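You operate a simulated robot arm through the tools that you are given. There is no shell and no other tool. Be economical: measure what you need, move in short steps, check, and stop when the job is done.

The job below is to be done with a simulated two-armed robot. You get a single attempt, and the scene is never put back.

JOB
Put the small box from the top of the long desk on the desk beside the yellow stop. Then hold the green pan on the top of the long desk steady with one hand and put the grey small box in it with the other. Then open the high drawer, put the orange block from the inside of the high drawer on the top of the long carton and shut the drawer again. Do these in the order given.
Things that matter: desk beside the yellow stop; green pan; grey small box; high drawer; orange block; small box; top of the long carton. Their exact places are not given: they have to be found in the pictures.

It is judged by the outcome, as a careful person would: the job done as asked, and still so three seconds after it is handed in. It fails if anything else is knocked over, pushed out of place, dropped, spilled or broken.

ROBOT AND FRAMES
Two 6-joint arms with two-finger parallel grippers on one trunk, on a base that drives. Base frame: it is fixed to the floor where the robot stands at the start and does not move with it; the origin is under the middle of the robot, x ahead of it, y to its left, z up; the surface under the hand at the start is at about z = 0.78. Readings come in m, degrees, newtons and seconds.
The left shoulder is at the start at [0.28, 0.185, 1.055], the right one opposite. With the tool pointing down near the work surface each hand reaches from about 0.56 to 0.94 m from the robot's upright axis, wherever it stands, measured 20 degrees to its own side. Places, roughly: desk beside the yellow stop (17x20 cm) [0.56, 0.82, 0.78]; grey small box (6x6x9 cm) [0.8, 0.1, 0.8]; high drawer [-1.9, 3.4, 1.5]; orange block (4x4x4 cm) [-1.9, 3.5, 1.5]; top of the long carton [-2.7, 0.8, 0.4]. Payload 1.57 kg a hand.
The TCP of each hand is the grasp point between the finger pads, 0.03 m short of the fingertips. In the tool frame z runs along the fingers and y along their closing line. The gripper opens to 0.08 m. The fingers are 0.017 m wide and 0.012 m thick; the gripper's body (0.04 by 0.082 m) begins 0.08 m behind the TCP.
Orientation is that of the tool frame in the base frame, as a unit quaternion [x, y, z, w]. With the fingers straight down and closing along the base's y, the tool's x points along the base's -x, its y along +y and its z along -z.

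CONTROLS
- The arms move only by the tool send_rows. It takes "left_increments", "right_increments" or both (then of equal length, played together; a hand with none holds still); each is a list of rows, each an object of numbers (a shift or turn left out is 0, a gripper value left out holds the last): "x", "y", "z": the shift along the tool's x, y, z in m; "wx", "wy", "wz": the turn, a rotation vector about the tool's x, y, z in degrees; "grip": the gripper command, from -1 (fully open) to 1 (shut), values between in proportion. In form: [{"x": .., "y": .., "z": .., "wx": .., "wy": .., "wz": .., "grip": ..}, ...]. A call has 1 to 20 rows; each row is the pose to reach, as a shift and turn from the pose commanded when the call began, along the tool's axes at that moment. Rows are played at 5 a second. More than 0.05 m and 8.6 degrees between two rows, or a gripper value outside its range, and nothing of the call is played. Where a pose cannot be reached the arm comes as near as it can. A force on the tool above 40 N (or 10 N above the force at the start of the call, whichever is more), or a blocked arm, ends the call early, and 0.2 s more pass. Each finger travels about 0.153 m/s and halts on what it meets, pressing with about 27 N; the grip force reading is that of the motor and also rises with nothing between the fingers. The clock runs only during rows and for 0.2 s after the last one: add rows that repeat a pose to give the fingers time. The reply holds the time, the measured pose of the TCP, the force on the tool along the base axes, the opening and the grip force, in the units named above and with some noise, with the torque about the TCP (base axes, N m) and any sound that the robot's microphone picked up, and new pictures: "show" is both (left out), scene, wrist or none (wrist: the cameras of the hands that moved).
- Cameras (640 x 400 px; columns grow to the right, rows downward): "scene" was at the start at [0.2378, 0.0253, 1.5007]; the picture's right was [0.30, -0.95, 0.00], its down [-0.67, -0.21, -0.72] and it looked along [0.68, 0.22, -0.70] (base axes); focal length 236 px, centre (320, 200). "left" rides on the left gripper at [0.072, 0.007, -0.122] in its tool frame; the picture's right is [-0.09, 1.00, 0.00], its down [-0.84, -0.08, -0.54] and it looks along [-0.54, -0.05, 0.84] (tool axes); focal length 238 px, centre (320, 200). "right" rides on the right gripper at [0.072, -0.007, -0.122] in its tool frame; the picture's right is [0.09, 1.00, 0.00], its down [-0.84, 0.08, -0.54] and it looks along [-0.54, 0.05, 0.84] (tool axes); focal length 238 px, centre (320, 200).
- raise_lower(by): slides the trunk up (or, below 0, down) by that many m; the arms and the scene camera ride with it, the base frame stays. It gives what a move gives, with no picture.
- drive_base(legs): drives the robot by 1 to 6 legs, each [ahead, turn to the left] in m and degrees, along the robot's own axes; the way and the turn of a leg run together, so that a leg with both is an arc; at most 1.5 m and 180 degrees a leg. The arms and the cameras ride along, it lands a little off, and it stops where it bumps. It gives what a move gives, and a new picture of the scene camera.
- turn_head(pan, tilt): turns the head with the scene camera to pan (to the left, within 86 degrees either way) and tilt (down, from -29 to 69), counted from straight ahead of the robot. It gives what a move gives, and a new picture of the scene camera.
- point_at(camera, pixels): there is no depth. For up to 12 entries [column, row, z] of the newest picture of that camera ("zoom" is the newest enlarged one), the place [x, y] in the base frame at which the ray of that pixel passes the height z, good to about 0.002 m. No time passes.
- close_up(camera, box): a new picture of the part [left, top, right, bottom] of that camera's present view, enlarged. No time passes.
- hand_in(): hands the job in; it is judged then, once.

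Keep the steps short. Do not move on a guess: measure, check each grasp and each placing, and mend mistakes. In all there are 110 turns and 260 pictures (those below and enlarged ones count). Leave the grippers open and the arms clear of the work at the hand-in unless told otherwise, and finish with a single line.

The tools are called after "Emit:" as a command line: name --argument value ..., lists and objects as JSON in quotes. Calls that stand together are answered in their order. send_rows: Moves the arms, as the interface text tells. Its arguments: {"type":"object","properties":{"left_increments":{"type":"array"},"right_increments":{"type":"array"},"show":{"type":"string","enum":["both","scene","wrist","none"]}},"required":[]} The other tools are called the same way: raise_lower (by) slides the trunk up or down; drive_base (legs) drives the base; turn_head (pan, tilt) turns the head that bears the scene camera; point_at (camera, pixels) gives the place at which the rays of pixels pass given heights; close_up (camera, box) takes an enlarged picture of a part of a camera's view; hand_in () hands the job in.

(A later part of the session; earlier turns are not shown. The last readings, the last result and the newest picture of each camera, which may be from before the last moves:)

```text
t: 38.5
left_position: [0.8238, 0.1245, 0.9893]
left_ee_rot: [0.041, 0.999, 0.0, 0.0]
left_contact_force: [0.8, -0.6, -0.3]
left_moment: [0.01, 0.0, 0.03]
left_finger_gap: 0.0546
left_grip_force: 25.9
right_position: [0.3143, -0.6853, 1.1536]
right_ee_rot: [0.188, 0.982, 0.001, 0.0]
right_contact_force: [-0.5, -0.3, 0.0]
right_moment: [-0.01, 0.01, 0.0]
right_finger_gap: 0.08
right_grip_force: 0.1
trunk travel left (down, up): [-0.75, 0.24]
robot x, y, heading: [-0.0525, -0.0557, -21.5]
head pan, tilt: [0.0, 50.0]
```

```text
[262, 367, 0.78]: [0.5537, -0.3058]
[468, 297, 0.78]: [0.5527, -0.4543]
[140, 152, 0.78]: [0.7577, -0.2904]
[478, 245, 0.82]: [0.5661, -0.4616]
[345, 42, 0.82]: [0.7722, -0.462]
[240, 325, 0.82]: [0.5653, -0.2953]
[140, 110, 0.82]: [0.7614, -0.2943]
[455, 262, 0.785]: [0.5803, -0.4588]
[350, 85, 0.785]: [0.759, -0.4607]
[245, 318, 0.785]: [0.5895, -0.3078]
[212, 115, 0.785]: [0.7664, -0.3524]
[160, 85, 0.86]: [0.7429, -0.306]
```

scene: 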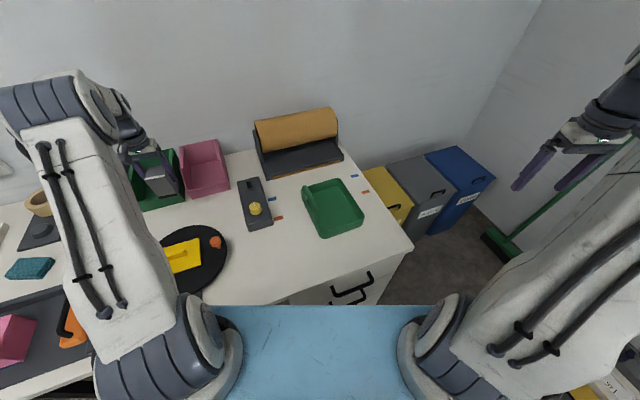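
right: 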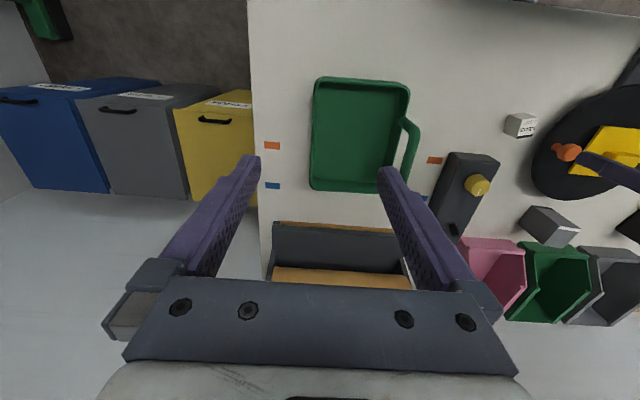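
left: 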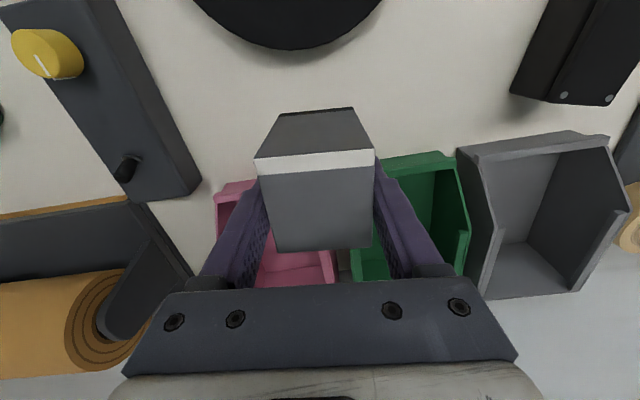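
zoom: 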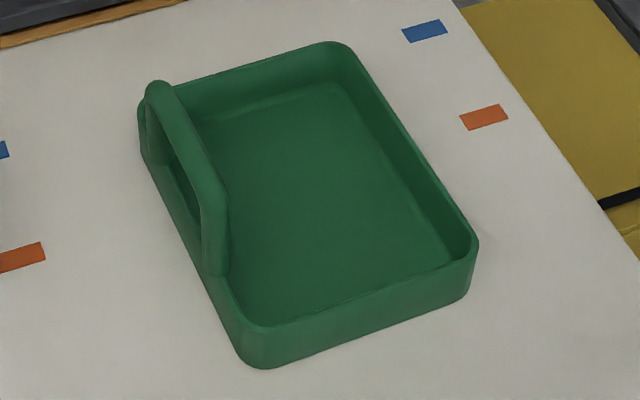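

The pan is axis-aligned: x 0.555–0.78, y -0.295 to -0.463, walls about 4 cm, with an arch handle on the left wall. The right hand will pinch the right wall near x≈0.605, and the box will go at about (0.70,-0.375) with the left hand yawed away. First the right hand goes above that wall.

Emit:
send_rows --right_increments '[{"x": -0.02, "y": 0.037, "wz": -4}, {"x": -0.04, "y": 0.074, "wz": -8}, {"x": -0.06, "y": 0.111, "wz": -12}, {"x": -0.08, "y": 0.148, "wz": -16}, {"x": -0.1, "y": 0.185, "wz": -20}, {"x": -0.12, "y": 0.222, "wz": -21.7}, {"x": -0.14, "y": 0.26, "wz": -21.7}, {"x": -0.16, "y": 0.295, "wz": -21.7, "z": 0.02}, {"x": -0.1676, "y": 0.309, "wz": -21.7, "z": 0.06}, {"x": -0.1676, "y": 0.309, "wz": -21.7, "z": 0.1}, {"x": -0.1676, "y": 0.309, "wz": -21.7, "z": 0.13}, {"x": -0.1676, "y": 0.309, "wz": -21.7, "z": 0.13}]' --left_increments '[{"z": -0.03}, {"z": -0.06}, {"z": -0.09}, {"z": -0.12}, {"z": -0.12}, {"z": -0.12}, {"z": -0.12}, {"z": -0.12}, {"z": -0.12}, {"z": -0.12}, {"z": -0.12}, {"z": -0.12}]'

```text
t: 41.1
left_position: [0.8222, 0.1247, 1.1077]
left_ee_rot: [0.041, 0.999, 0.0, 0.001]
left_contact_force: [0.3, -0.8, -2.1]
left_moment: [-0.01, -0.03, 0.0]
left_finger_gap: 0.0546
left_grip_force: 27.3
right_position: [0.5838, -0.4608, 1.0237]
right_ee_rot: [-0.001, 1.0, 0.001, -0.001]
right_contact_force: [1.0, -0.2, 0.2]
right_moment: [-0.01, -0.02, -0.01]
right_finger_gap: 0.0801
right_grip_force: 0.0
trunk travel left (down, up): [-0.75, 0.24]
robot x, y, heading: [-0.0546, -0.0513, -21.2]
head pan, tilt: [0.0, 50.0]
```

scene: 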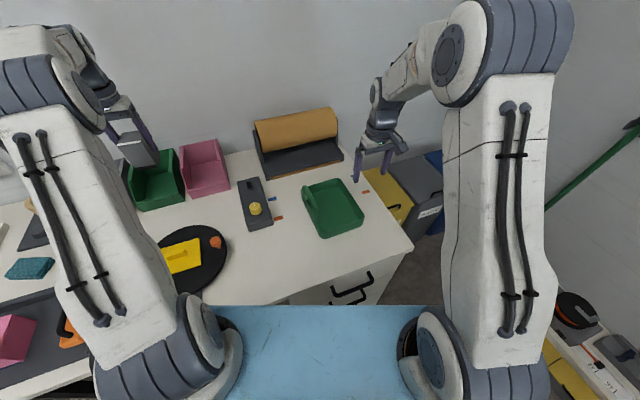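
right: 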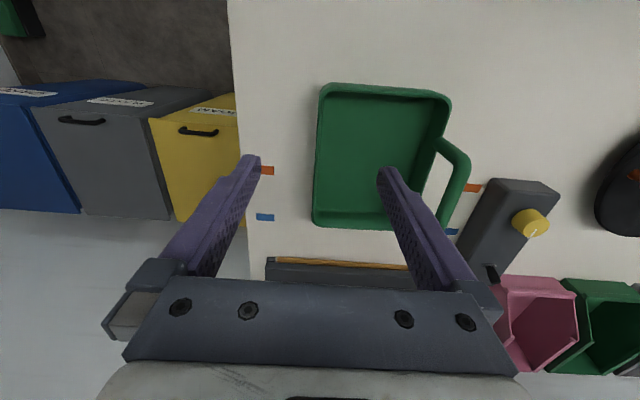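
left: 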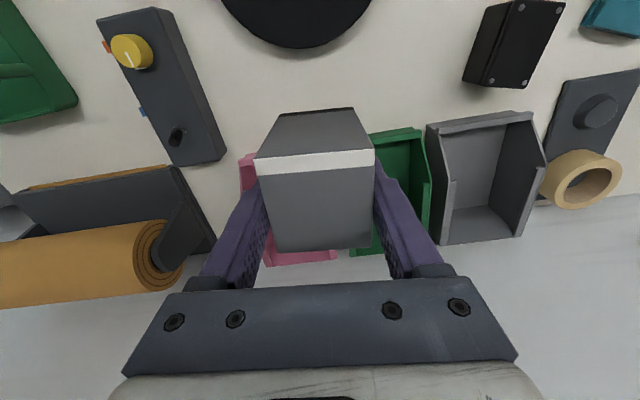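

Emit:
close_up --camera "right" --box '[300, 70, 492, 240]'

Emit:
point_at --camera "right" --pixels '[[320, 92, 0.82], [316, 160, 0.82], [312, 222, 0.82], [328, 100, 0.82], [321, 215, 0.82], [322, 160, 0.82], [440, 92, 0.82], [449, 100, 0.82]]'

```text
2.35 times, centred on (396, 155) of right
```

zoom: 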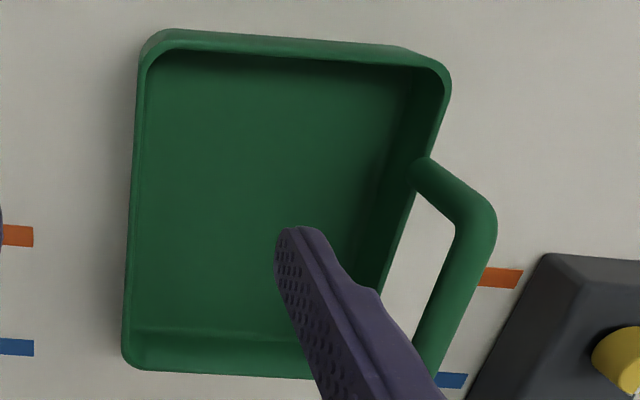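

```text
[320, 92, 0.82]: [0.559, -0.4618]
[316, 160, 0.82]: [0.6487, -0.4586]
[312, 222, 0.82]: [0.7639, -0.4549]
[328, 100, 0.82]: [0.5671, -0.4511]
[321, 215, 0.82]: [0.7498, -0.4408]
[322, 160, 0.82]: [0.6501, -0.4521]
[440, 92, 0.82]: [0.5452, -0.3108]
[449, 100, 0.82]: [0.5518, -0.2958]
```

The right wall is thin, at y≈-0.457. I'm lowering the right hand with a half-open gripper to z≈0.87 and then checking.

Emit:
send_rows --right_increments '[{"x": -0.021, "y": 0.004, "z": 0.03, "grip": -0.3}, {"x": -0.021, "y": 0.004, "z": 0.07}, {"x": -0.021, "y": 0.004, "z": 0.11}, {"x": -0.021, "y": 0.004, "z": 0.15}, {"x": -0.021, "y": 0.004, "z": 0.15}]' --show "wrist"

```text
t: 42.3
left_position: [0.8226, 0.1252, 1.1082]
left_ee_rot: [0.041, 0.999, 0.0, 0.001]
left_contact_force: [-0.6, -0.3, -1.3]
left_moment: [0.02, -0.02, 0.0]
left_finger_gap: 0.0546
left_grip_force: 26.5
right_position: [0.6054, -0.4567, 0.8735]
right_ee_rot: [0.0, 1.0, 0.001, 0.0]
right_contact_force: [-0.3, 0.2, -0.8]
right_moment: [0.0, -0.03, 0.01]
right_finger_gap: 0.0522
right_grip_force: 0.0
trunk travel left (down, up): [-0.75, 0.24]
robot x, y, heading: [-0.0525, -0.0511, -21.6]
head pan, tilt: [0.0, 50.0]
```

right: 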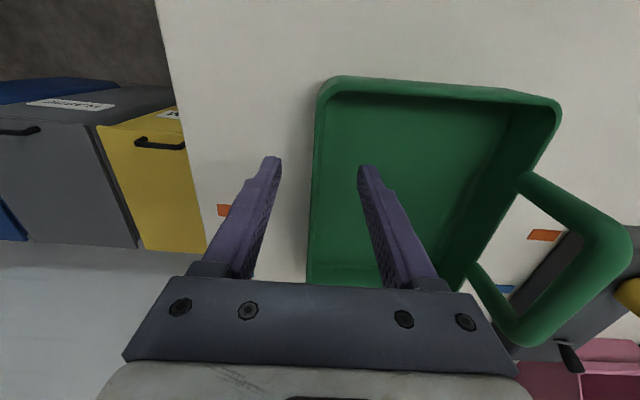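

The wall is centred between the fingers. I'm lowering and closing on it.

Emit:
send_rows --right_increments '[{"z": 0.025}, {"z": 0.045}, {"z": 0.045, "grip": 0.3}, {"z": 0.045, "grip": 0.7}, {"z": 0.045, "grip": 1}, {"z": 0.045, "grip": 1}]' --show "both"

```text
t: 43.7
left_position: [0.823, 0.1249, 1.1071]
left_ee_rot: [0.041, 0.999, 0.0, 0.0]
left_contact_force: [-0.4, 0.4, -0.4]
left_moment: [0.02, -0.01, 0.01]
left_finger_gap: 0.0548
left_grip_force: 26.8
right_position: [0.6041, -0.4565, 0.8273]
right_ee_rot: [-0.001, 1.0, 0.001, -0.001]
right_contact_force: [0.4, -0.5, -0.4]
right_moment: [-0.07, -0.17, 0.16]
right_finger_gap: 0.0044
right_grip_force: 24.7
trunk travel left (down, up): [-0.75, 0.24]
robot x, y, heading: [-0.0561, -0.0536, -21.5]
head pan, tilt: [0.0, 50.0]
```

scene: 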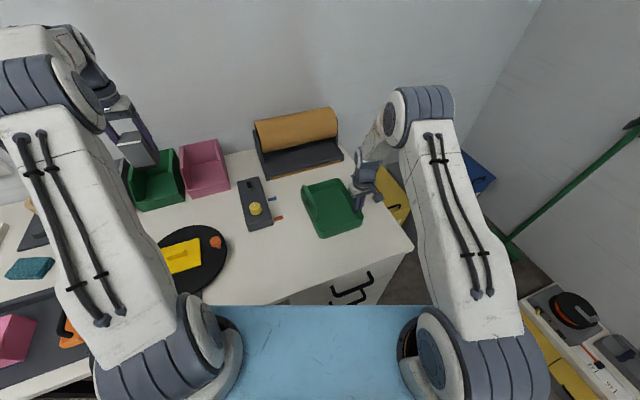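
right: 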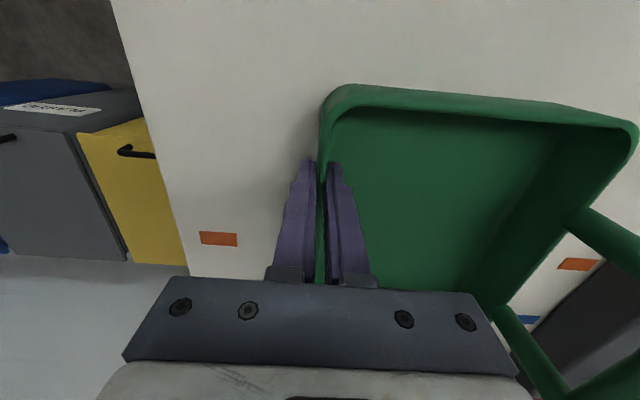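

The pan is held. I'm carrying the grey box with the left hand to above (0.695,-0.375), yawing to -40°, while staying high.

Emit:
send_rows --left_increments '[{"x": 0.0072, "y": -0.0424, "wz": 3}, {"x": 0.0144, "y": -0.0848, "wz": 6}, {"x": 0.0217, "y": -0.1272, "wz": 9}, {"x": 0.0289, "y": -0.1696, "wz": 12}, {"x": 0.0361, "y": -0.212, "wz": 15}, {"x": 0.0433, "y": -0.2544, "wz": 18}, {"x": 0.0505, "y": -0.2968, "wz": 21}, {"x": 0.0577, "y": -0.3392, "wz": 24}, {"x": 0.065, "y": -0.3816, "wz": 27}, {"x": 0.0722, "y": -0.424, "wz": 30}, {"x": 0.0794, "y": -0.4664, "wz": 33}, {"x": 0.0866, "y": -0.5088, "wz": 35}, {"x": 0.0866, "y": -0.5088, "wz": 35}]'

```text
t: 46.5
left_position: [0.6953, -0.3754, 1.1083]
left_ee_rot: [0.34, 0.941, 0.001, 0.0]
left_contact_force: [-0.4, -0.2, -1.1]
left_moment: [0.0, -0.04, 0.01]
left_finger_gap: 0.0545
left_grip_force: 27.2
right_position: [0.6035, -0.4564, 0.8288]
right_ee_rot: [0.0, 1.0, 0.002, -0.001]
right_contact_force: [-0.6, 0.2, -0.4]
right_moment: [-0.04, 0.03, 0.0]
right_finger_gap: 0.0046
right_grip_force: 25.1
trunk travel left (down, up): [-0.75, 0.24]
robot x, y, heading: [-0.0549, -0.0547, -21.4]
head pan, tilt: [0.0, 50.0]
```

scene: 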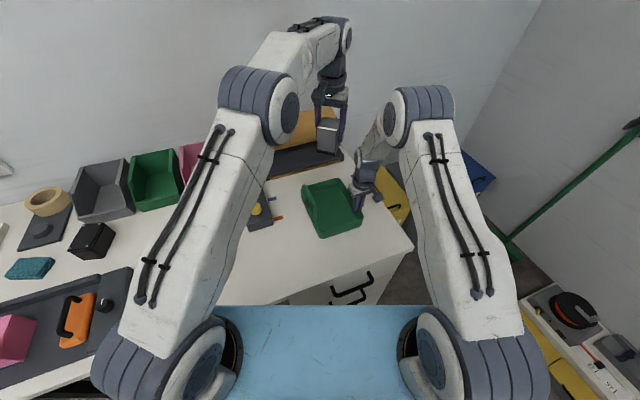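
left: 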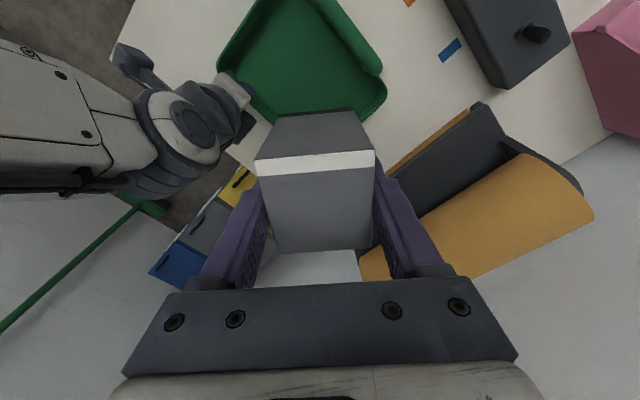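

The position reads right. I'm lowering partway to z≈0.94 and checking clearance to the right wrist.

Emit:
send_rows --left_increments '[{"z": 0.04}, {"z": 0.08}, {"z": 0.12}, {"z": 0.15}, {"z": 0.165}, {"z": 0.165}]'

```text
t: 47.9
left_position: [0.6956, -0.3752, 0.9438]
left_ee_rot: [0.339, 0.941, 0.001, 0.0]
left_contact_force: [0.2, 0.0, -1.7]
left_moment: [0.0, -0.01, 0.01]
left_finger_gap: 0.0547
left_grip_force: 26.8
right_position: [0.6042, -0.4564, 0.8288]
right_ee_rot: [0.001, 1.0, 0.0, -0.001]
right_contact_force: [0.3, -0.2, -0.6]
right_moment: [-0.07, -0.01, -0.03]
right_finger_gap: 0.0046
right_grip_force: 25.4
trunk travel left (down, up): [-0.75, 0.24]
robot x, y, heading: [-0.0525, -0.0528, -21.6]
head pan, tilt: [0.0, 50.0]
```

scene: 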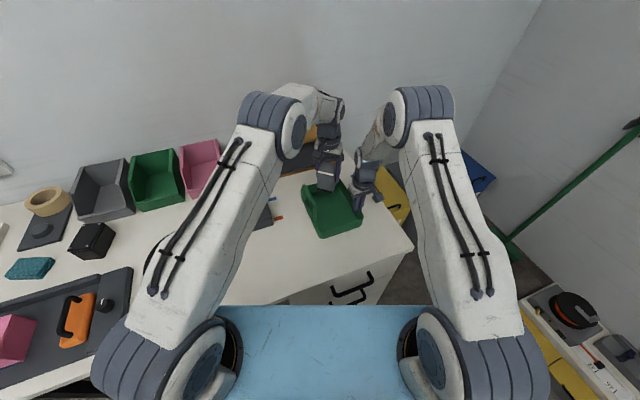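
left: 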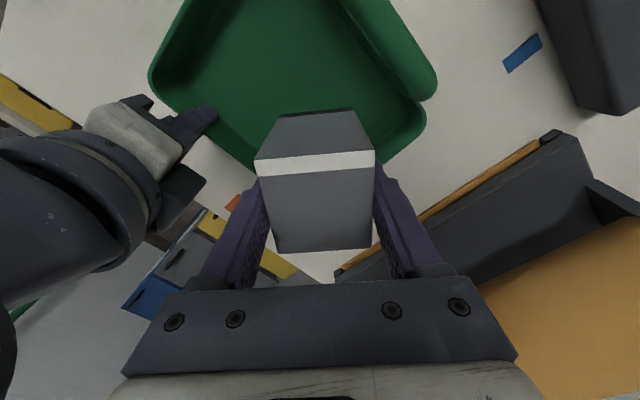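

Clearance is fine. I'll shift 1 cm away from the right wrist and lower to just above the pan floor.

Emit:
send_rows --left_increments '[{"y": 0.01}, {"y": 0.01, "z": 0.03}, {"y": 0.01, "z": 0.06}, {"y": 0.01, "z": 0.08}, {"y": 0.01, "z": 0.09}, {"y": 0.01, "z": 0.09}]'

```text
t: 49.3
left_position: [0.7021, -0.3677, 0.854]
left_ee_rot: [0.34, 0.94, -0.001, 0.001]
left_contact_force: [-0.1, 0.6, -2.2]
left_moment: [0.03, 0.02, 0.01]
left_finger_gap: 0.0547
left_grip_force: 27.6
right_position: [0.6031, -0.4559, 0.8293]
right_ee_rot: [0.0, 1.0, 0.001, -0.001]
right_contact_force: [0.7, 0.8, -0.5]
right_moment: [-0.08, 0.01, 0.01]
right_finger_gap: 0.0047
right_grip_force: 25.2
trunk travel left (down, up): [-0.75, 0.24]
robot x, y, heading: [-0.0555, -0.0542, -21.2]
head pan, tilt: [0.0, 50.0]
```

scene: 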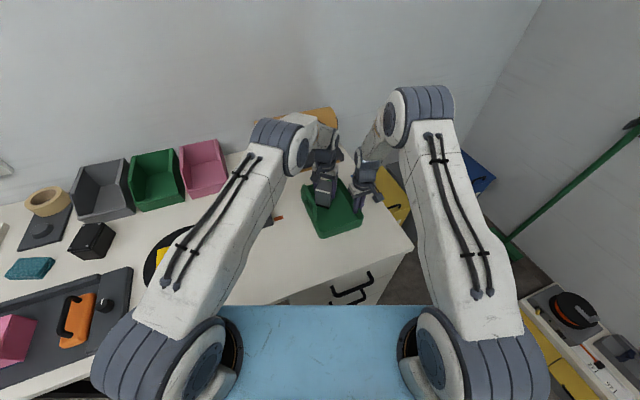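
left: 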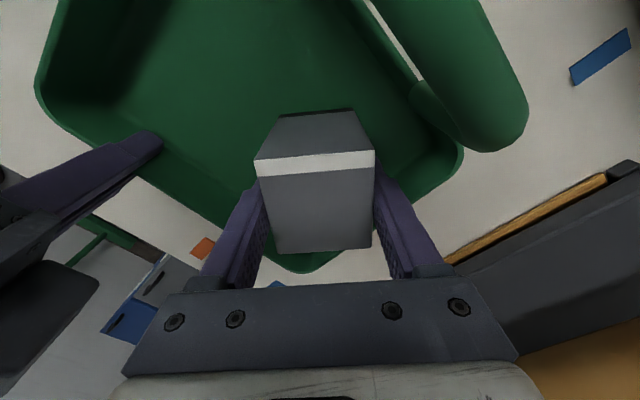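

The box is inside the walls. I'm lowering in small steps to feel contact.

Emit:
send_rows --left_increments '[{"z": 0.004}, {"z": 0.007}, {"z": 0.01}, {"z": 0.01}]' --show "none"

```text
t: 50.3
left_position: [0.702, -0.3681, 0.8454]
left_ee_rot: [0.339, 0.941, -0.001, 0.003]
left_contact_force: [-3.4, 1.3, 29.3]
left_moment: [-0.09, 0.17, -0.03]
left_finger_gap: 0.0551
left_grip_force: 26.9
right_position: [0.6031, -0.4558, 0.8281]
right_ee_rot: [0.0, 1.0, 0.001, -0.001]
right_contact_force: [3.2, -1.3, -10.8]
right_moment: [-0.11, 0.03, -0.12]
right_finger_gap: 0.0046
right_grip_force: 24.6
trunk travel left (down, up): [-0.75, 0.24]
robot x, y, heading: [-0.0595, -0.0554, -21.3]
head pan, tilt: [0.0, 50.0]
```

It's in firm contact. I'm easing 1.5 mm back up, opening partly, and lifting straight up.

Emit:
send_rows --left_increments '[{"z": -0.0015}, {"z": -0.0015, "grip": 0.0}, {"z": -0.0015, "grip": -0.8}, {"z": -0.0015, "grip": -0.8}, {"z": -0.02}, {"z": -0.05}, {"z": -0.09}, {"z": -0.13}]'

```text
t: 52.1
left_position: [0.7017, -0.3681, 0.9736]
left_ee_rot: [0.339, 0.941, 0.0, 0.0]
left_contact_force: [0.0, -0.1, 0.5]
left_moment: [0.0, 0.0, -0.01]
left_finger_gap: 0.072
left_grip_force: 0.1
right_position: [0.6038, -0.4571, 0.8299]
right_ee_rot: [-0.001, 1.0, 0.0, -0.001]
right_contact_force: [-0.6, -0.8, 0.3]
right_moment: [-0.08, -0.35, 0.06]
right_finger_gap: 0.0045
right_grip_force: 25.5
trunk travel left (down, up): [-0.75, 0.24]
robot x, y, heading: [-0.0539, -0.0558, -21.6]
head pan, tilt: [0.0, 50.0]
```

scene: 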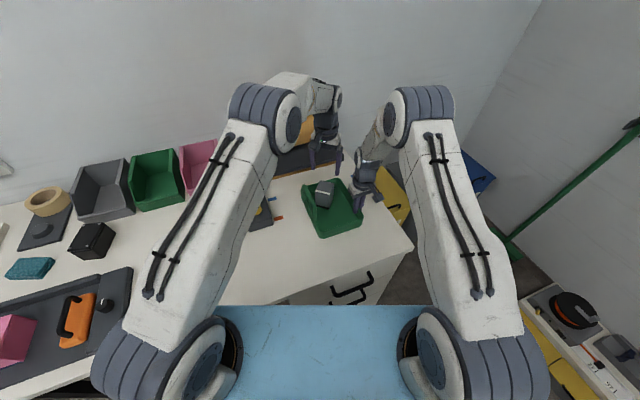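
left: 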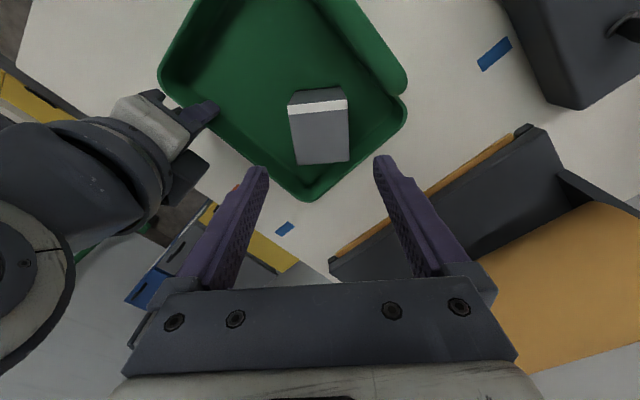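

The grey box stands in the pan. I'm moving the left hand up and away, then opening the right hand and lifting it clear.

Emit:
send_rows --left_increments '[{"z": -0.045}, {"z": -0.09}, {"z": -0.14}, {"z": -0.14, "x": 0.038, "y": 0.019, "wz": -3}, {"z": -0.14, "x": 0.076, "y": 0.038, "wz": -6}, {"z": -0.14, "x": 0.114, "y": 0.057, "wz": -9}, {"z": -0.14, "x": 0.152, "y": 0.076, "wz": -12}, {"z": -0.14, "x": 0.19, "y": 0.095, "wz": -15}, {"z": -0.14, "x": 0.228, "y": 0.114, "wz": -18}, {"z": -0.14, "x": 0.266, "y": 0.133, "wz": -18}, {"z": -0.14, "x": 0.304, "y": 0.152, "wz": -18}, {"z": -0.14, "x": 0.339, "y": 0.173, "wz": -18, "grip": -1}, {"z": -0.14, "x": 0.339, "y": 0.173, "wz": -18}]' --right_increments '[{"grip": 1}, {"grip": 1}, {"grip": 1}, {"grip": 0.6}, {"grip": 0.2}, {"grip": -0.2}, {"grip": -0.3}, {"z": -0.02}, {"z": -0.06}, {"z": -0.1}, {"z": -0.14}, {"z": -0.18}, {"z": -0.22}]'

```text
t: 54.9
left_position: [0.55, -0.0179, 1.1136]
left_ee_rot: [0.189, 0.982, 0.001, -0.001]
left_contact_force: [0.1, -0.4, 0.2]
left_moment: [-0.01, 0.02, -0.01]
left_finger_gap: 0.0801
left_grip_force: 0.0
right_position: [0.606, -0.4563, 1.0477]
right_ee_rot: [0.0, 1.0, 0.001, -0.002]
right_contact_force: [-0.2, 1.2, 0.4]
right_moment: [-0.02, 0.03, -0.06]
right_finger_gap: 0.0522
right_grip_force: 0.1
trunk travel left (down, up): [-0.75, 0.24]
robot x, y, heading: [-0.0559, -0.0524, -21.3]
head pan, tilt: [0.0, 50.0]
```

scene: 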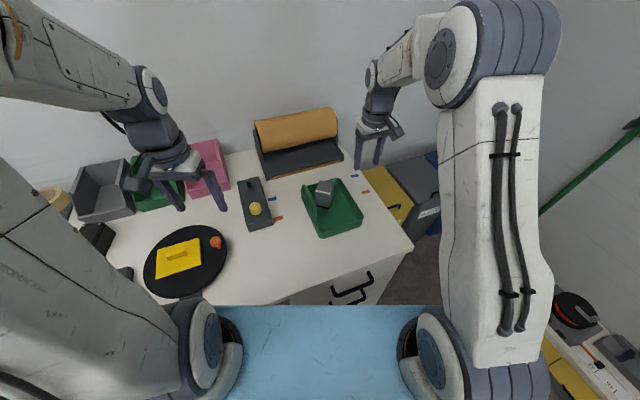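
right: 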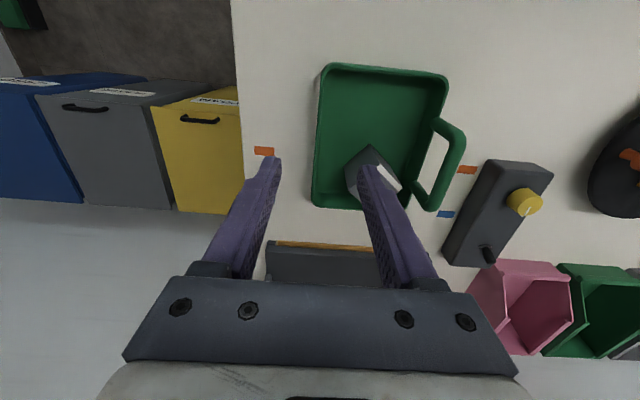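
left: 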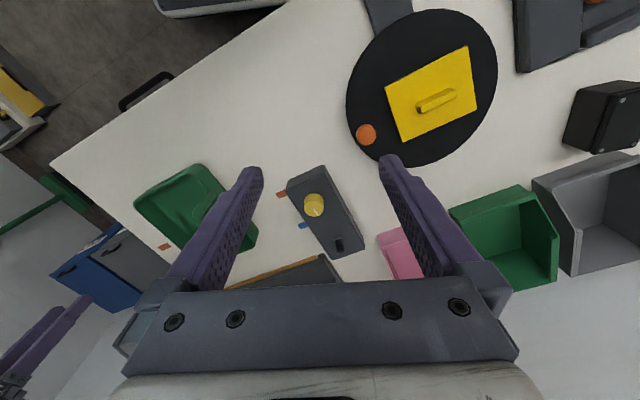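

The pan and box are in place. Now the drawer job: I'm tucking the right arm, backing off a little and turning left to face along the aisle.

Emit:
send_rows --right_increments '[{"z": -0.04, "wz": 4}, {"z": -0.08, "wz": 8}, {"z": -0.1, "x": 0.04, "y": -0.008, "wz": 12}, {"z": -0.1, "x": 0.08, "y": -0.016, "wz": 16}, {"z": -0.1, "x": 0.12, "y": -0.024, "wz": 20}, {"z": -0.1, "x": 0.16, "y": -0.032, "wz": 21.5}, {"z": -0.1, "x": 0.2, "y": -0.04, "wz": 21.5, "grip": -1}, {"z": -0.1, "x": 0.22, "y": -0.042, "wz": 21.5}, {"z": -0.1, "x": 0.22, "y": -0.042, "wz": 21.5}]' --show "none"

Emit:
drive_base --legs '[[-0.05, 0], [0, 111]]'

Emit:
turn_head --pan 0 --tilt 25

Emit:
turn_head --pan 55 --tilt 25

```text
t: 56.9
left_position: [0.5511, -0.0167, 1.1144]
left_ee_rot: [0.189, 0.982, 0.0, 0.0]
left_contact_force: [-0.3, -0.2, -0.3]
left_moment: [0.0, -0.02, 0.02]
left_finger_gap: 0.08
left_grip_force: 0.1
right_position: [0.3841, -0.4979, 1.1478]
right_ee_rot: [0.186, 0.983, -0.001, 0.0]
right_contact_force: [0.2, 0.0, -0.7]
right_moment: [-0.01, 0.01, 0.02]
right_finger_gap: 0.0799
right_grip_force: 0.0
trunk travel left (down, up): [-0.75, 0.24]
robot x, y, heading: [-0.056, -0.0517, -21.4]
head pan, tilt: [0.0, 50.0]
```

```text
t: 62.5
left_position: [-0.3569, 0.5145, 1.1141]
left_ee_rot: [0.708, -0.706, 0.0, 0.0]
left_contact_force: [0.2, -0.8, -0.2]
left_moment: [0.0, 0.0, -0.02]
left_finger_gap: 0.0798
left_grip_force: 0.1
right_position: [0.1508, 0.5383, 1.1477]
right_ee_rot: [0.709, -0.706, 0.0, 0.002]
right_contact_force: [0.1, 1.3, 0.0]
right_moment: [0.01, 0.01, -0.01]
right_finger_gap: 0.0799
right_grip_force: 0.0
trunk travel left (down, up): [-0.75, 0.24]
robot x, y, heading: [-0.1001, -0.0359, 90.5]
head pan, tilt: [0.0, 50.0]
```

scene: 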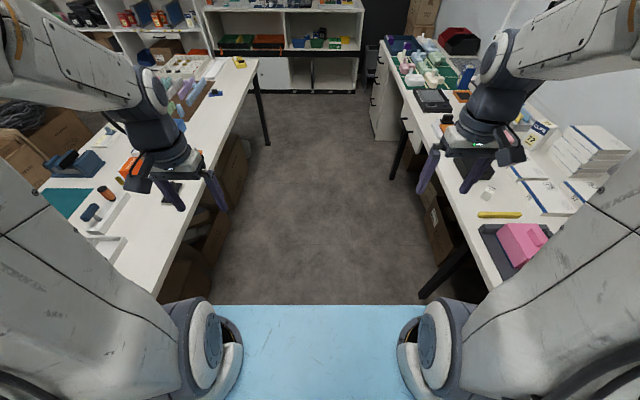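

```text
t: 63.4
left_position: [-0.357, 0.516, 1.1145]
left_ee_rot: [0.708, -0.706, 0.0, 0.0]
left_contact_force: [-0.1, -0.1, -0.3]
left_moment: [-0.01, -0.01, -0.01]
left_finger_gap: 0.0802
left_grip_force: 0.0
right_position: [0.1508, 0.539, 1.148]
right_ee_rot: [0.71, -0.705, 0.001, 0.001]
right_contact_force: [0.2, 0.1, -0.1]
right_moment: [0.0, -0.03, -0.04]
right_finger_gap: 0.0797
right_grip_force: 0.2
trunk travel left (down, up): [-0.75, 0.24]
robot x, y, heading: [-0.1001, -0.033, 90.5]
head pan, tilt: [0.0, 25.0]
```

scene: 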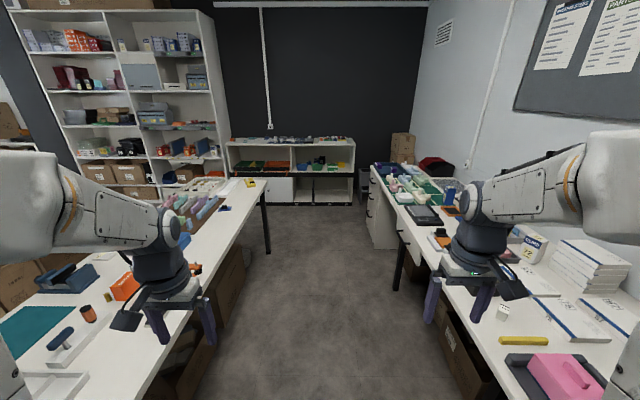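

```text
t: 64.6
left_position: [-0.3573, 0.5146, 1.1146]
left_ee_rot: [0.708, -0.707, 0.0, 0.0]
left_contact_force: [0.5, 0.2, 0.8]
left_moment: [0.03, 0.02, 0.01]
left_finger_gap: 0.0797
left_grip_force: 0.2
right_position: [0.1505, 0.5384, 1.1492]
right_ee_rot: [0.71, -0.705, 0.001, 0.001]
right_contact_force: [0.3, 0.6, -0.2]
right_moment: [-0.02, 0.0, 0.03]
right_finger_gap: 0.0801
right_grip_force: 0.2
trunk travel left (down, up): [-0.75, 0.24]
robot x, y, heading: [-0.0998, -0.0361, 90.4]
head pan, tilt: [55.0, 25.0]
```

scene: 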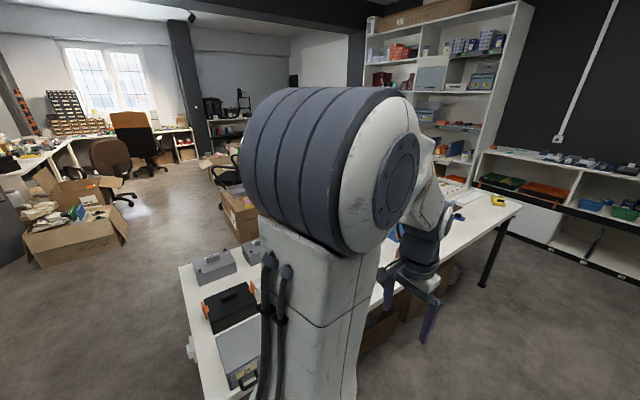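

The tall shelf at far left has a blue-grey front at about (140,77), probably the high drawer. I'll look closer.

Emit:
turn_head --pan 25 --tilt 18

Emit:
close_up --camera "scene" --box '[200, 0, 440, 150]'

Emit:
point_at --camera "scene" --pixels '[[250, 70, 1.5], [300, 70, 1.5]]'

```text
t: 65.6
left_position: [-0.3574, 0.515, 1.1141]
left_ee_rot: [0.708, -0.706, 0.0, 0.0]
left_contact_force: [0.3, 0.5, -0.2]
left_moment: [-0.01, 0.0, -0.01]
left_finger_gap: 0.0799
left_grip_force: 0.1
right_position: [0.15, 0.5391, 1.1478]
right_ee_rot: [0.71, -0.704, 0.001, 0.001]
right_contact_force: [0.4, -0.9, 0.6]
right_moment: [0.0, -0.02, 0.02]
right_finger_gap: 0.08
right_grip_force: 0.1
trunk travel left (down, up): [-0.75, 0.24]
robot x, y, heading: [-0.1014, -0.0336, 90.5]
head pan, tilt: [25.0, 18.0]
```

scene: 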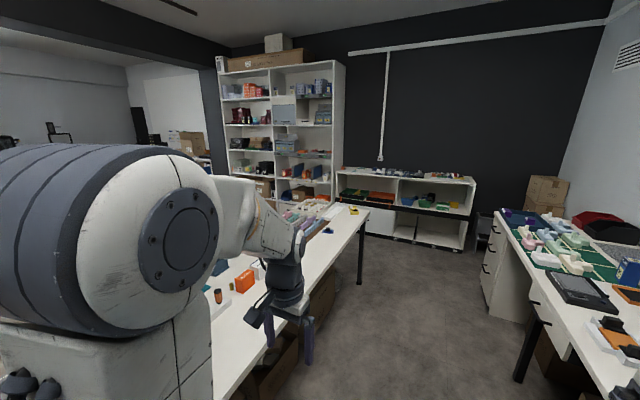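

```text
2.67 times, centred on (320, 75) of scene
```

zoom: 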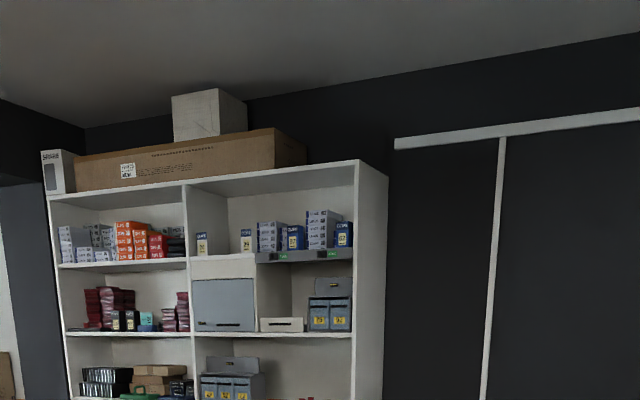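

```text
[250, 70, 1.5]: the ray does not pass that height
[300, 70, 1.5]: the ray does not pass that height
```

Emit:
point_at --camera "scene" --pixels '[[369, 213, 0.75], [325, 200, 0.75], [363, 285, 0.0], [338, 170, 1.0], [476, 182, 0.8], [458, 250, 0.0], [325, 196, 0.75], [520, 382, 0.0], [495, 212, 0.78], [215, 395, 0.75]]'

Emit:
close_up --camera "scene" --box '[200, 90, 400, 290]'

```text
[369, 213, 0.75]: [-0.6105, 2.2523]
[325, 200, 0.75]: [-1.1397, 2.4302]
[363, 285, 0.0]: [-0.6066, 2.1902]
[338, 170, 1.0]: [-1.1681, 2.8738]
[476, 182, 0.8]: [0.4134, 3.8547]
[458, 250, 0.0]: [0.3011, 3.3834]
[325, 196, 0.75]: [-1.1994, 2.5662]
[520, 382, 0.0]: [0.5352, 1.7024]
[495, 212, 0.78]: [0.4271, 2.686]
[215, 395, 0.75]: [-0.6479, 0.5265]
```

```text
2.00 times, centred on (300, 190) of scene
```

zoom: 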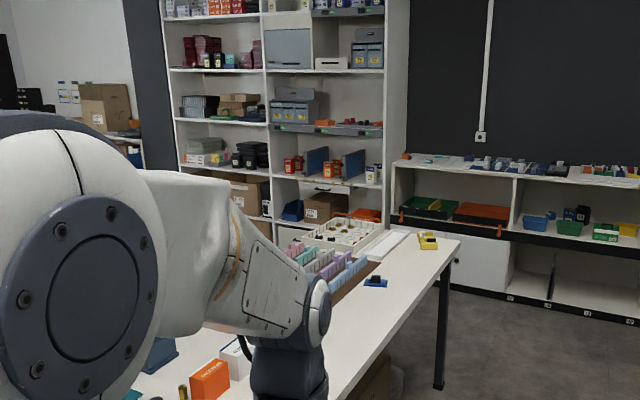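

The aisle is clear, with the table end at y≈2.3. I'll drive ahead 2.73 m and then look left.

Emit:
drive_base --legs '[[1.4, 0], [1.33, 0]]'

Emit:
turn_head --pan 75 --tilt 20

```text
t: 78.8
left_position: [-0.4217, 3.2472, 1.1136]
left_ee_rot: [0.714, -0.7, 0.0, 0.0]
left_contact_force: [-0.3, 0.1, 0.7]
left_moment: [0.03, -0.01, 0.0]
left_finger_gap: 0.0802
left_grip_force: 0.1
right_position: [0.0857, 3.2798, 1.1483]
right_ee_rot: [0.715, -0.699, 0.001, 0.001]
right_contact_force: [0.2, -0.1, 0.2]
right_moment: [0.01, 0.0, -0.01]
right_finger_gap: 0.0799
right_grip_force: 0.0
trunk travel left (down, up): [-0.75, 0.24]
robot x, y, heading: [-0.1556, 2.702, 91.5]
head pan, tilt: [25.0, 18.0]
```

scene: 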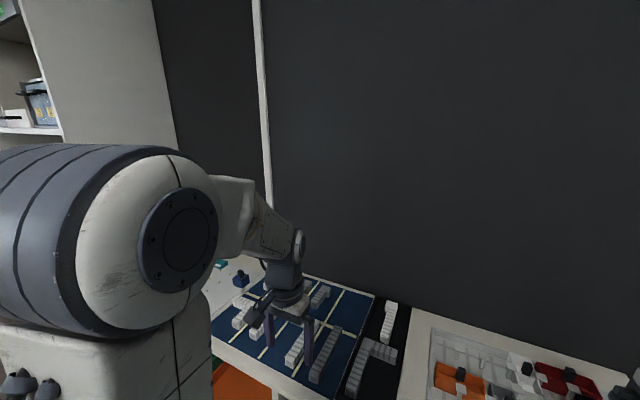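

```text
t: 80.0
left_position: [-0.4212, 3.2462, 1.1129]
left_ee_rot: [0.713, -0.701, 0.0, 0.001]
left_contact_force: [0.8, -0.5, 0.1]
left_moment: [0.01, 0.04, 0.01]
left_finger_gap: 0.0799
left_grip_force: 0.1
right_position: [0.0861, 3.2811, 1.1471]
right_ee_rot: [0.715, -0.699, 0.0, 0.001]
right_contact_force: [-0.1, 0.0, 0.2]
right_moment: [0.02, -0.02, 0.01]
right_finger_gap: 0.0799
right_grip_force: 0.0
trunk travel left (down, up): [-0.75, 0.24]
robot x, y, heading: [-0.1521, 2.7022, 91.1]
head pan, tilt: [75.0, 20.0]
```

scene: 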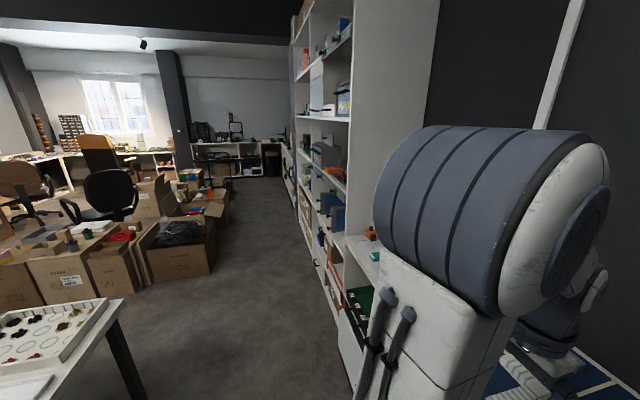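

The corridor to the tall shelf is open. I'm measuring the shelf front line and the carton positions.

Emit:
point_at --camera "scene" --pixels '[[338, 345, 0.0], [310, 240, 0.0], [130, 298, 0.75], [135, 395, 0.0], [210, 270, 0.0], [90, 300, 0.0], [230, 215, 0.0], [325, 115, 1.45], [333, 118, 1.4]]'

Emit:
close_up --camera "scene" --box '[260, 0, 400, 220]'

Emit:
close_up --camera "scene" --box '[0, 140, 320, 340]'

```text
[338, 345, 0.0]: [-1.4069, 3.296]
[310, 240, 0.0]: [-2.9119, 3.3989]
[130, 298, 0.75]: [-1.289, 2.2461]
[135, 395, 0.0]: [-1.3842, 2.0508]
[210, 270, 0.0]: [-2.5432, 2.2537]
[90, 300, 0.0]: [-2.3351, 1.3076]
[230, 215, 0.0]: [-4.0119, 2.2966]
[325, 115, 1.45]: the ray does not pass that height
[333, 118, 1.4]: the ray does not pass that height
```

```text
1.82 times, centred on (330, 110) of scene
```

zoom: 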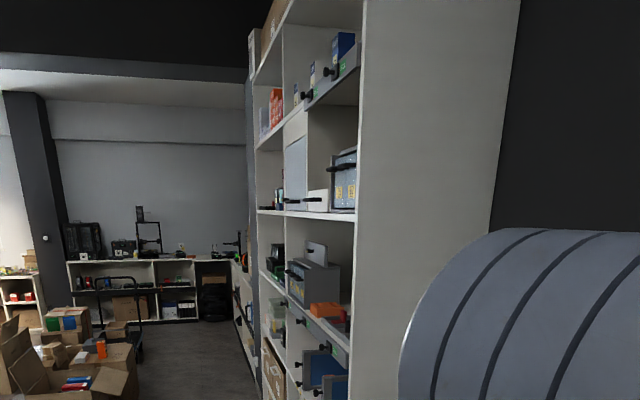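

```text
2.00 times, centred on (160, 240) of scene
```

zoom: 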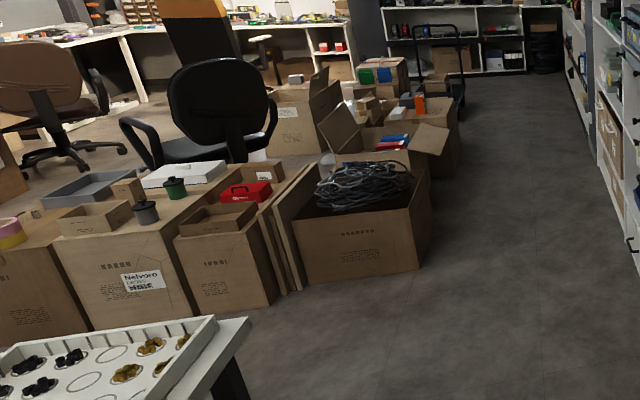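

The drawer should be the small front at around (-1.9,3.4,1.5); the shelf front is at y≈3.33. I'll turn left and drive along the corridor, then check.

Emit:
drive_base --legs '[[0, 88.7], [1.5, 0], [0.45, 0], [0, -30]]'

Emit:
turn_head --pan -50 --tilt 5

```text
t: 95.0
left_position: [-2.7173, 2.7876, 1.1138]
left_ee_rot: [0.964, -0.266, 0.001, 0.001]
left_contact_force: [-0.4, -0.3, 0.0]
left_moment: [0.02, 0.03, -0.01]
left_finger_gap: 0.08
left_grip_force: 0.1
right_position: [-2.4768, 3.2361, 1.1492]
right_ee_rot: [0.965, -0.264, 0.001, 0.001]
right_contact_force: [0.2, 0.5, 0.6]
right_moment: [-0.01, -0.01, 0.0]
right_finger_gap: 0.0799
right_grip_force: 0.1
trunk travel left (down, up): [-0.75, 0.24]
robot x, y, heading: [-2.113, 2.7233, 149.2]
head pan, tilt: [75.0, 20.0]
```

scene: 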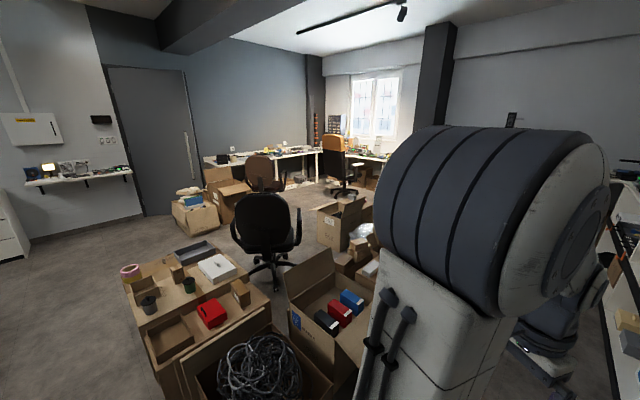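

```text
t: 97.1
left_position: [-2.7172, 2.7872, 1.1145]
left_ee_rot: [0.964, -0.267, 0.0, 0.0]
left_contact_force: [0.1, 0.8, -1.0]
left_moment: [0.0, 0.02, -0.02]
left_finger_gap: 0.08
left_grip_force: 0.1
right_position: [-2.4759, 3.2358, 1.149]
right_ee_rot: [0.964, -0.265, 0.001, 0.0]
right_contact_force: [-0.2, 0.7, -0.2]
right_moment: [0.01, 0.03, -0.01]
right_finger_gap: 0.0799
right_grip_force: 0.1
trunk travel left (down, up): [-0.75, 0.24]
robot x, y, heading: [-2.1114, 2.7252, 149.4]
head pan, tilt: [-50.0, 5.0]
```

scene: 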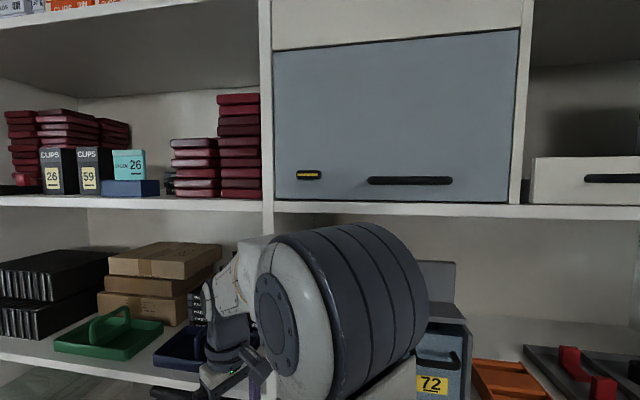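

The white front with a black bar handle, right of the flap door, is the high drawer. I'm backing off and turning to face the shelf.

Emit:
drive_base --legs '[[-0.33, 0], [0, -59.3]]'

Emit:
turn_head --pan 0 --tilt 10

```text
t: 101.9
left_position: [-2.0875, 3.1064, 1.1135]
left_ee_rot: [0.707, -0.707, 0.0, 0.0]
left_contact_force: [0.3, 0.4, -0.3]
left_moment: [0.01, -0.01, 0.0]
left_finger_gap: 0.0801
left_grip_force: 0.0
right_position: [-1.5802, 3.1296, 1.1485]
right_ee_rot: [0.709, -0.705, 0.0, 0.0]
right_contact_force: [-0.4, -0.4, 0.0]
right_moment: [0.02, -0.03, -0.01]
right_finger_gap: 0.0799
right_grip_force: 0.1
trunk travel left (down, up): [-0.75, 0.24]
robot x, y, heading: [-1.8328, 2.5559, 89.9]
head pan, tilt: [-50.0, 5.0]
```

scene: 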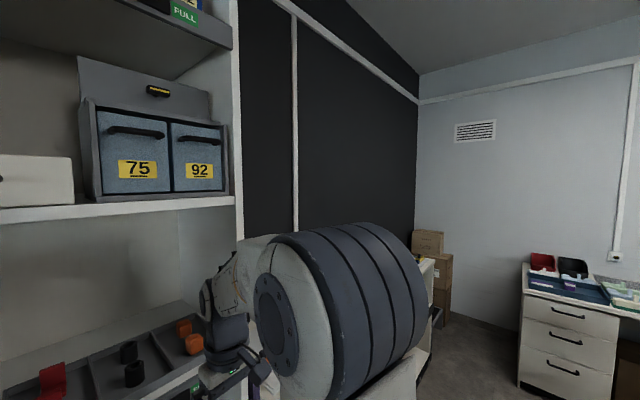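

```text
t: 103.1
left_position: [-2.0881, 3.1066, 1.1143]
left_ee_rot: [0.708, -0.707, 0.001, 0.0]
left_contact_force: [0.0, -0.2, 1.1]
left_moment: [0.01, -0.01, 0.03]
left_finger_gap: 0.0801
left_grip_force: 0.1
right_position: [-1.5792, 3.131, 1.1477]
right_ee_rot: [0.709, -0.705, 0.0, 0.0]
right_contact_force: [0.2, 0.0, -0.1]
right_moment: [0.0, -0.05, 0.02]
right_finger_gap: 0.08
right_grip_force: 0.1
trunk travel left (down, up): [-0.75, 0.24]
robot x, y, heading: [-1.8347, 2.5562, 90.3]
head pan, tilt: [0.0, 10.0]
```

scene: 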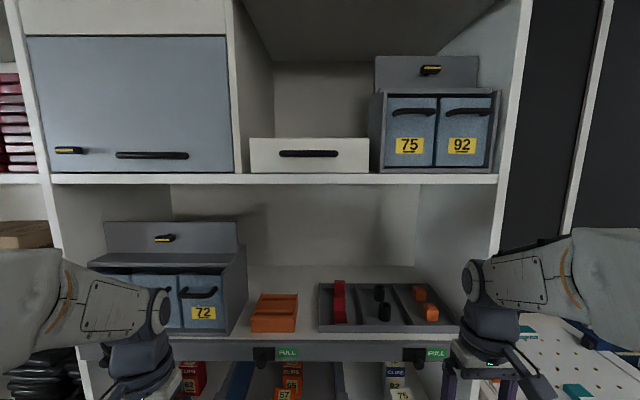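

I'm raising the trunk fully to see the drawer better and to bring the shoulders near its height.

Emit:
raise_lower --by 0.24

Emit:
turn_head --pan 0 --tilt 25

Emit:
close_up --camera "scene" --box '[220, 100, 420, 230]'

```text
t: 105.6
left_position: [-2.0878, 3.1077, 1.3531]
left_ee_rot: [-0.707, 0.707, -0.001, 0.0]
left_contact_force: [0.7, -0.5, -0.9]
left_moment: [-0.02, 0.01, -0.01]
left_finger_gap: 0.08
left_grip_force: 0.0
right_position: [-1.5796, 3.1302, 1.3878]
right_ee_rot: [0.709, -0.705, 0.001, 0.001]
right_contact_force: [-0.1, 0.0, 0.2]
right_moment: [-0.01, 0.0, 0.01]
right_finger_gap: 0.08
right_grip_force: 0.0
trunk travel left (down, up): [-0.99, 0.0]
robot x, y, heading: [-1.827, 2.5577, 90.1]
head pan, tilt: [0.0, 10.0]
```

```text
t: 106.3
left_position: [-2.088, 3.1068, 1.3536]
left_ee_rot: [-0.706, 0.708, -0.001, 0.001]
left_contact_force: [-0.1, 0.6, -0.1]
left_moment: [0.02, 0.02, 0.02]
left_finger_gap: 0.08
left_grip_force: 0.2
right_position: [-1.5797, 3.1304, 1.3875]
right_ee_rot: [0.709, -0.705, 0.0, 0.001]
right_contact_force: [0.8, -0.4, -0.8]
right_moment: [0.0, 0.0, -0.02]
right_finger_gap: 0.0801
right_grip_force: 0.1
trunk travel left (down, up): [-0.99, 0.0]
robot x, y, heading: [-1.8277, 2.5569, 90.1]
head pan, tilt: [0.0, 25.0]
```

scene: 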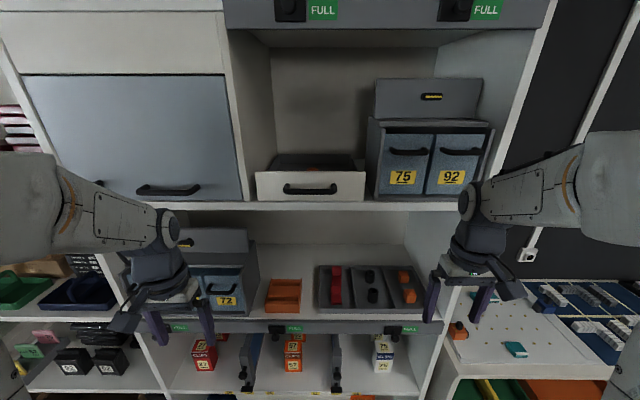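

```text
3.08 times, centred on (320, 165) of scene
```

zoom: 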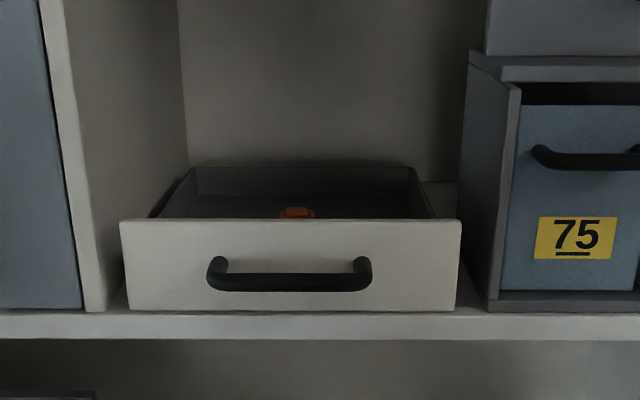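

The drawer is open-topped and I can see the orange block inside. By triangulating the two views the handle is at z≈1.51. I'm confirming with measurements.

Emit:
point_at --camera "zoom" --pixels '[[290, 283, 1.51], [212, 275, 1.51], [368, 275, 1.51], [290, 283, 1.5], [122, 222, 1.545], [460, 222, 1.545], [297, 210, 1.49], [297, 210, 1.51], [125, 310, 1.46], [190, 170, 1.54], [410, 170, 1.54], [290, 338, 1.43]]'

```text
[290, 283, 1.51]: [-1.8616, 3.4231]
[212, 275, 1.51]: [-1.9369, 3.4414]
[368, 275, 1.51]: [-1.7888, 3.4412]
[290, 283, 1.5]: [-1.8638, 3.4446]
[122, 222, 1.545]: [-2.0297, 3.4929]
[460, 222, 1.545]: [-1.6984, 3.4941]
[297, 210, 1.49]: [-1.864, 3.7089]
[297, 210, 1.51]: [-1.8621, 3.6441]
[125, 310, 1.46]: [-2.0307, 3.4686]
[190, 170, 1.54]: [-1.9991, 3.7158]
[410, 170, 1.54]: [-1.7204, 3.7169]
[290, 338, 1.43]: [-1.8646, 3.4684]
```

I need the handle's position and stand-off precisely, so I'm bringing the left hand up and in front of the drawer to look with its camera.

Emit:
send_rows --left_increments '[{"z": -0.045}, {"z": -0.09}, {"z": -0.135}, {"z": -0.18}, {"z": -0.225}, {"z": -0.27}, {"z": -0.27, "y": -0.04, "x": -0.02}, {"z": -0.27, "y": -0.08, "x": -0.04}, {"z": -0.27, "y": -0.12, "x": -0.06}, {"z": -0.27, "y": -0.16, "x": -0.09}, {"z": -0.27, "y": -0.2, "x": -0.12}, {"z": -0.27, "y": -0.226, "x": -0.15}, {"z": -0.27, "y": -0.226, "x": -0.17}, {"z": -0.27, "y": -0.226, "x": -0.17}]'

```text
t: 109.3
left_position: [-1.8695, 3.2556, 1.593]
left_ee_rot: [0.707, -0.707, -0.001, -0.001]
left_contact_force: [-0.1, -0.1, -0.1]
left_moment: [0.01, 0.0, -0.02]
left_finger_gap: 0.0802
left_grip_force: 0.0
left hand out of reach, approached as far as the arm can: row 11, 12, 13, 14
right_position: [-1.5794, 3.1296, 1.3887]
right_ee_rot: [0.708, -0.706, 0.001, 0.001]
right_contact_force: [0.0, -0.2, -0.5]
right_moment: [0.03, 0.0, 0.01]
right_finger_gap: 0.0802
right_grip_force: 0.2
trunk travel left (down, up): [-0.99, 0.0]
robot x, y, heading: [-1.8334, 2.5575, 90.4]
head pan, tilt: [0.0, 25.0]
```

scene: 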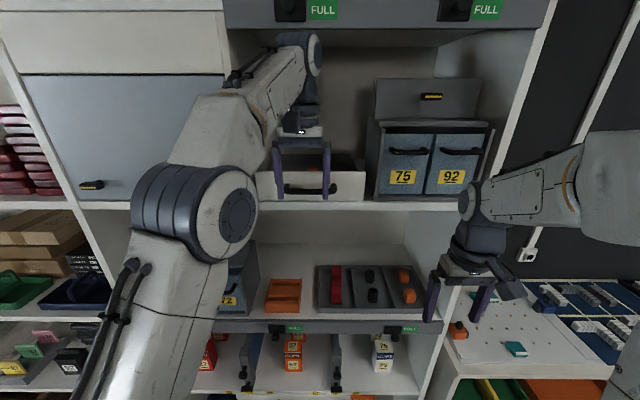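
left: 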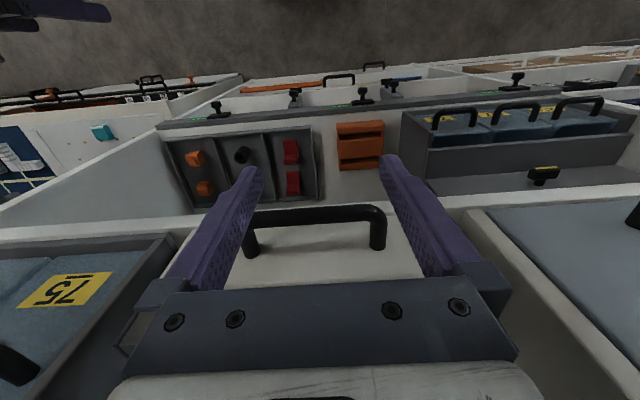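

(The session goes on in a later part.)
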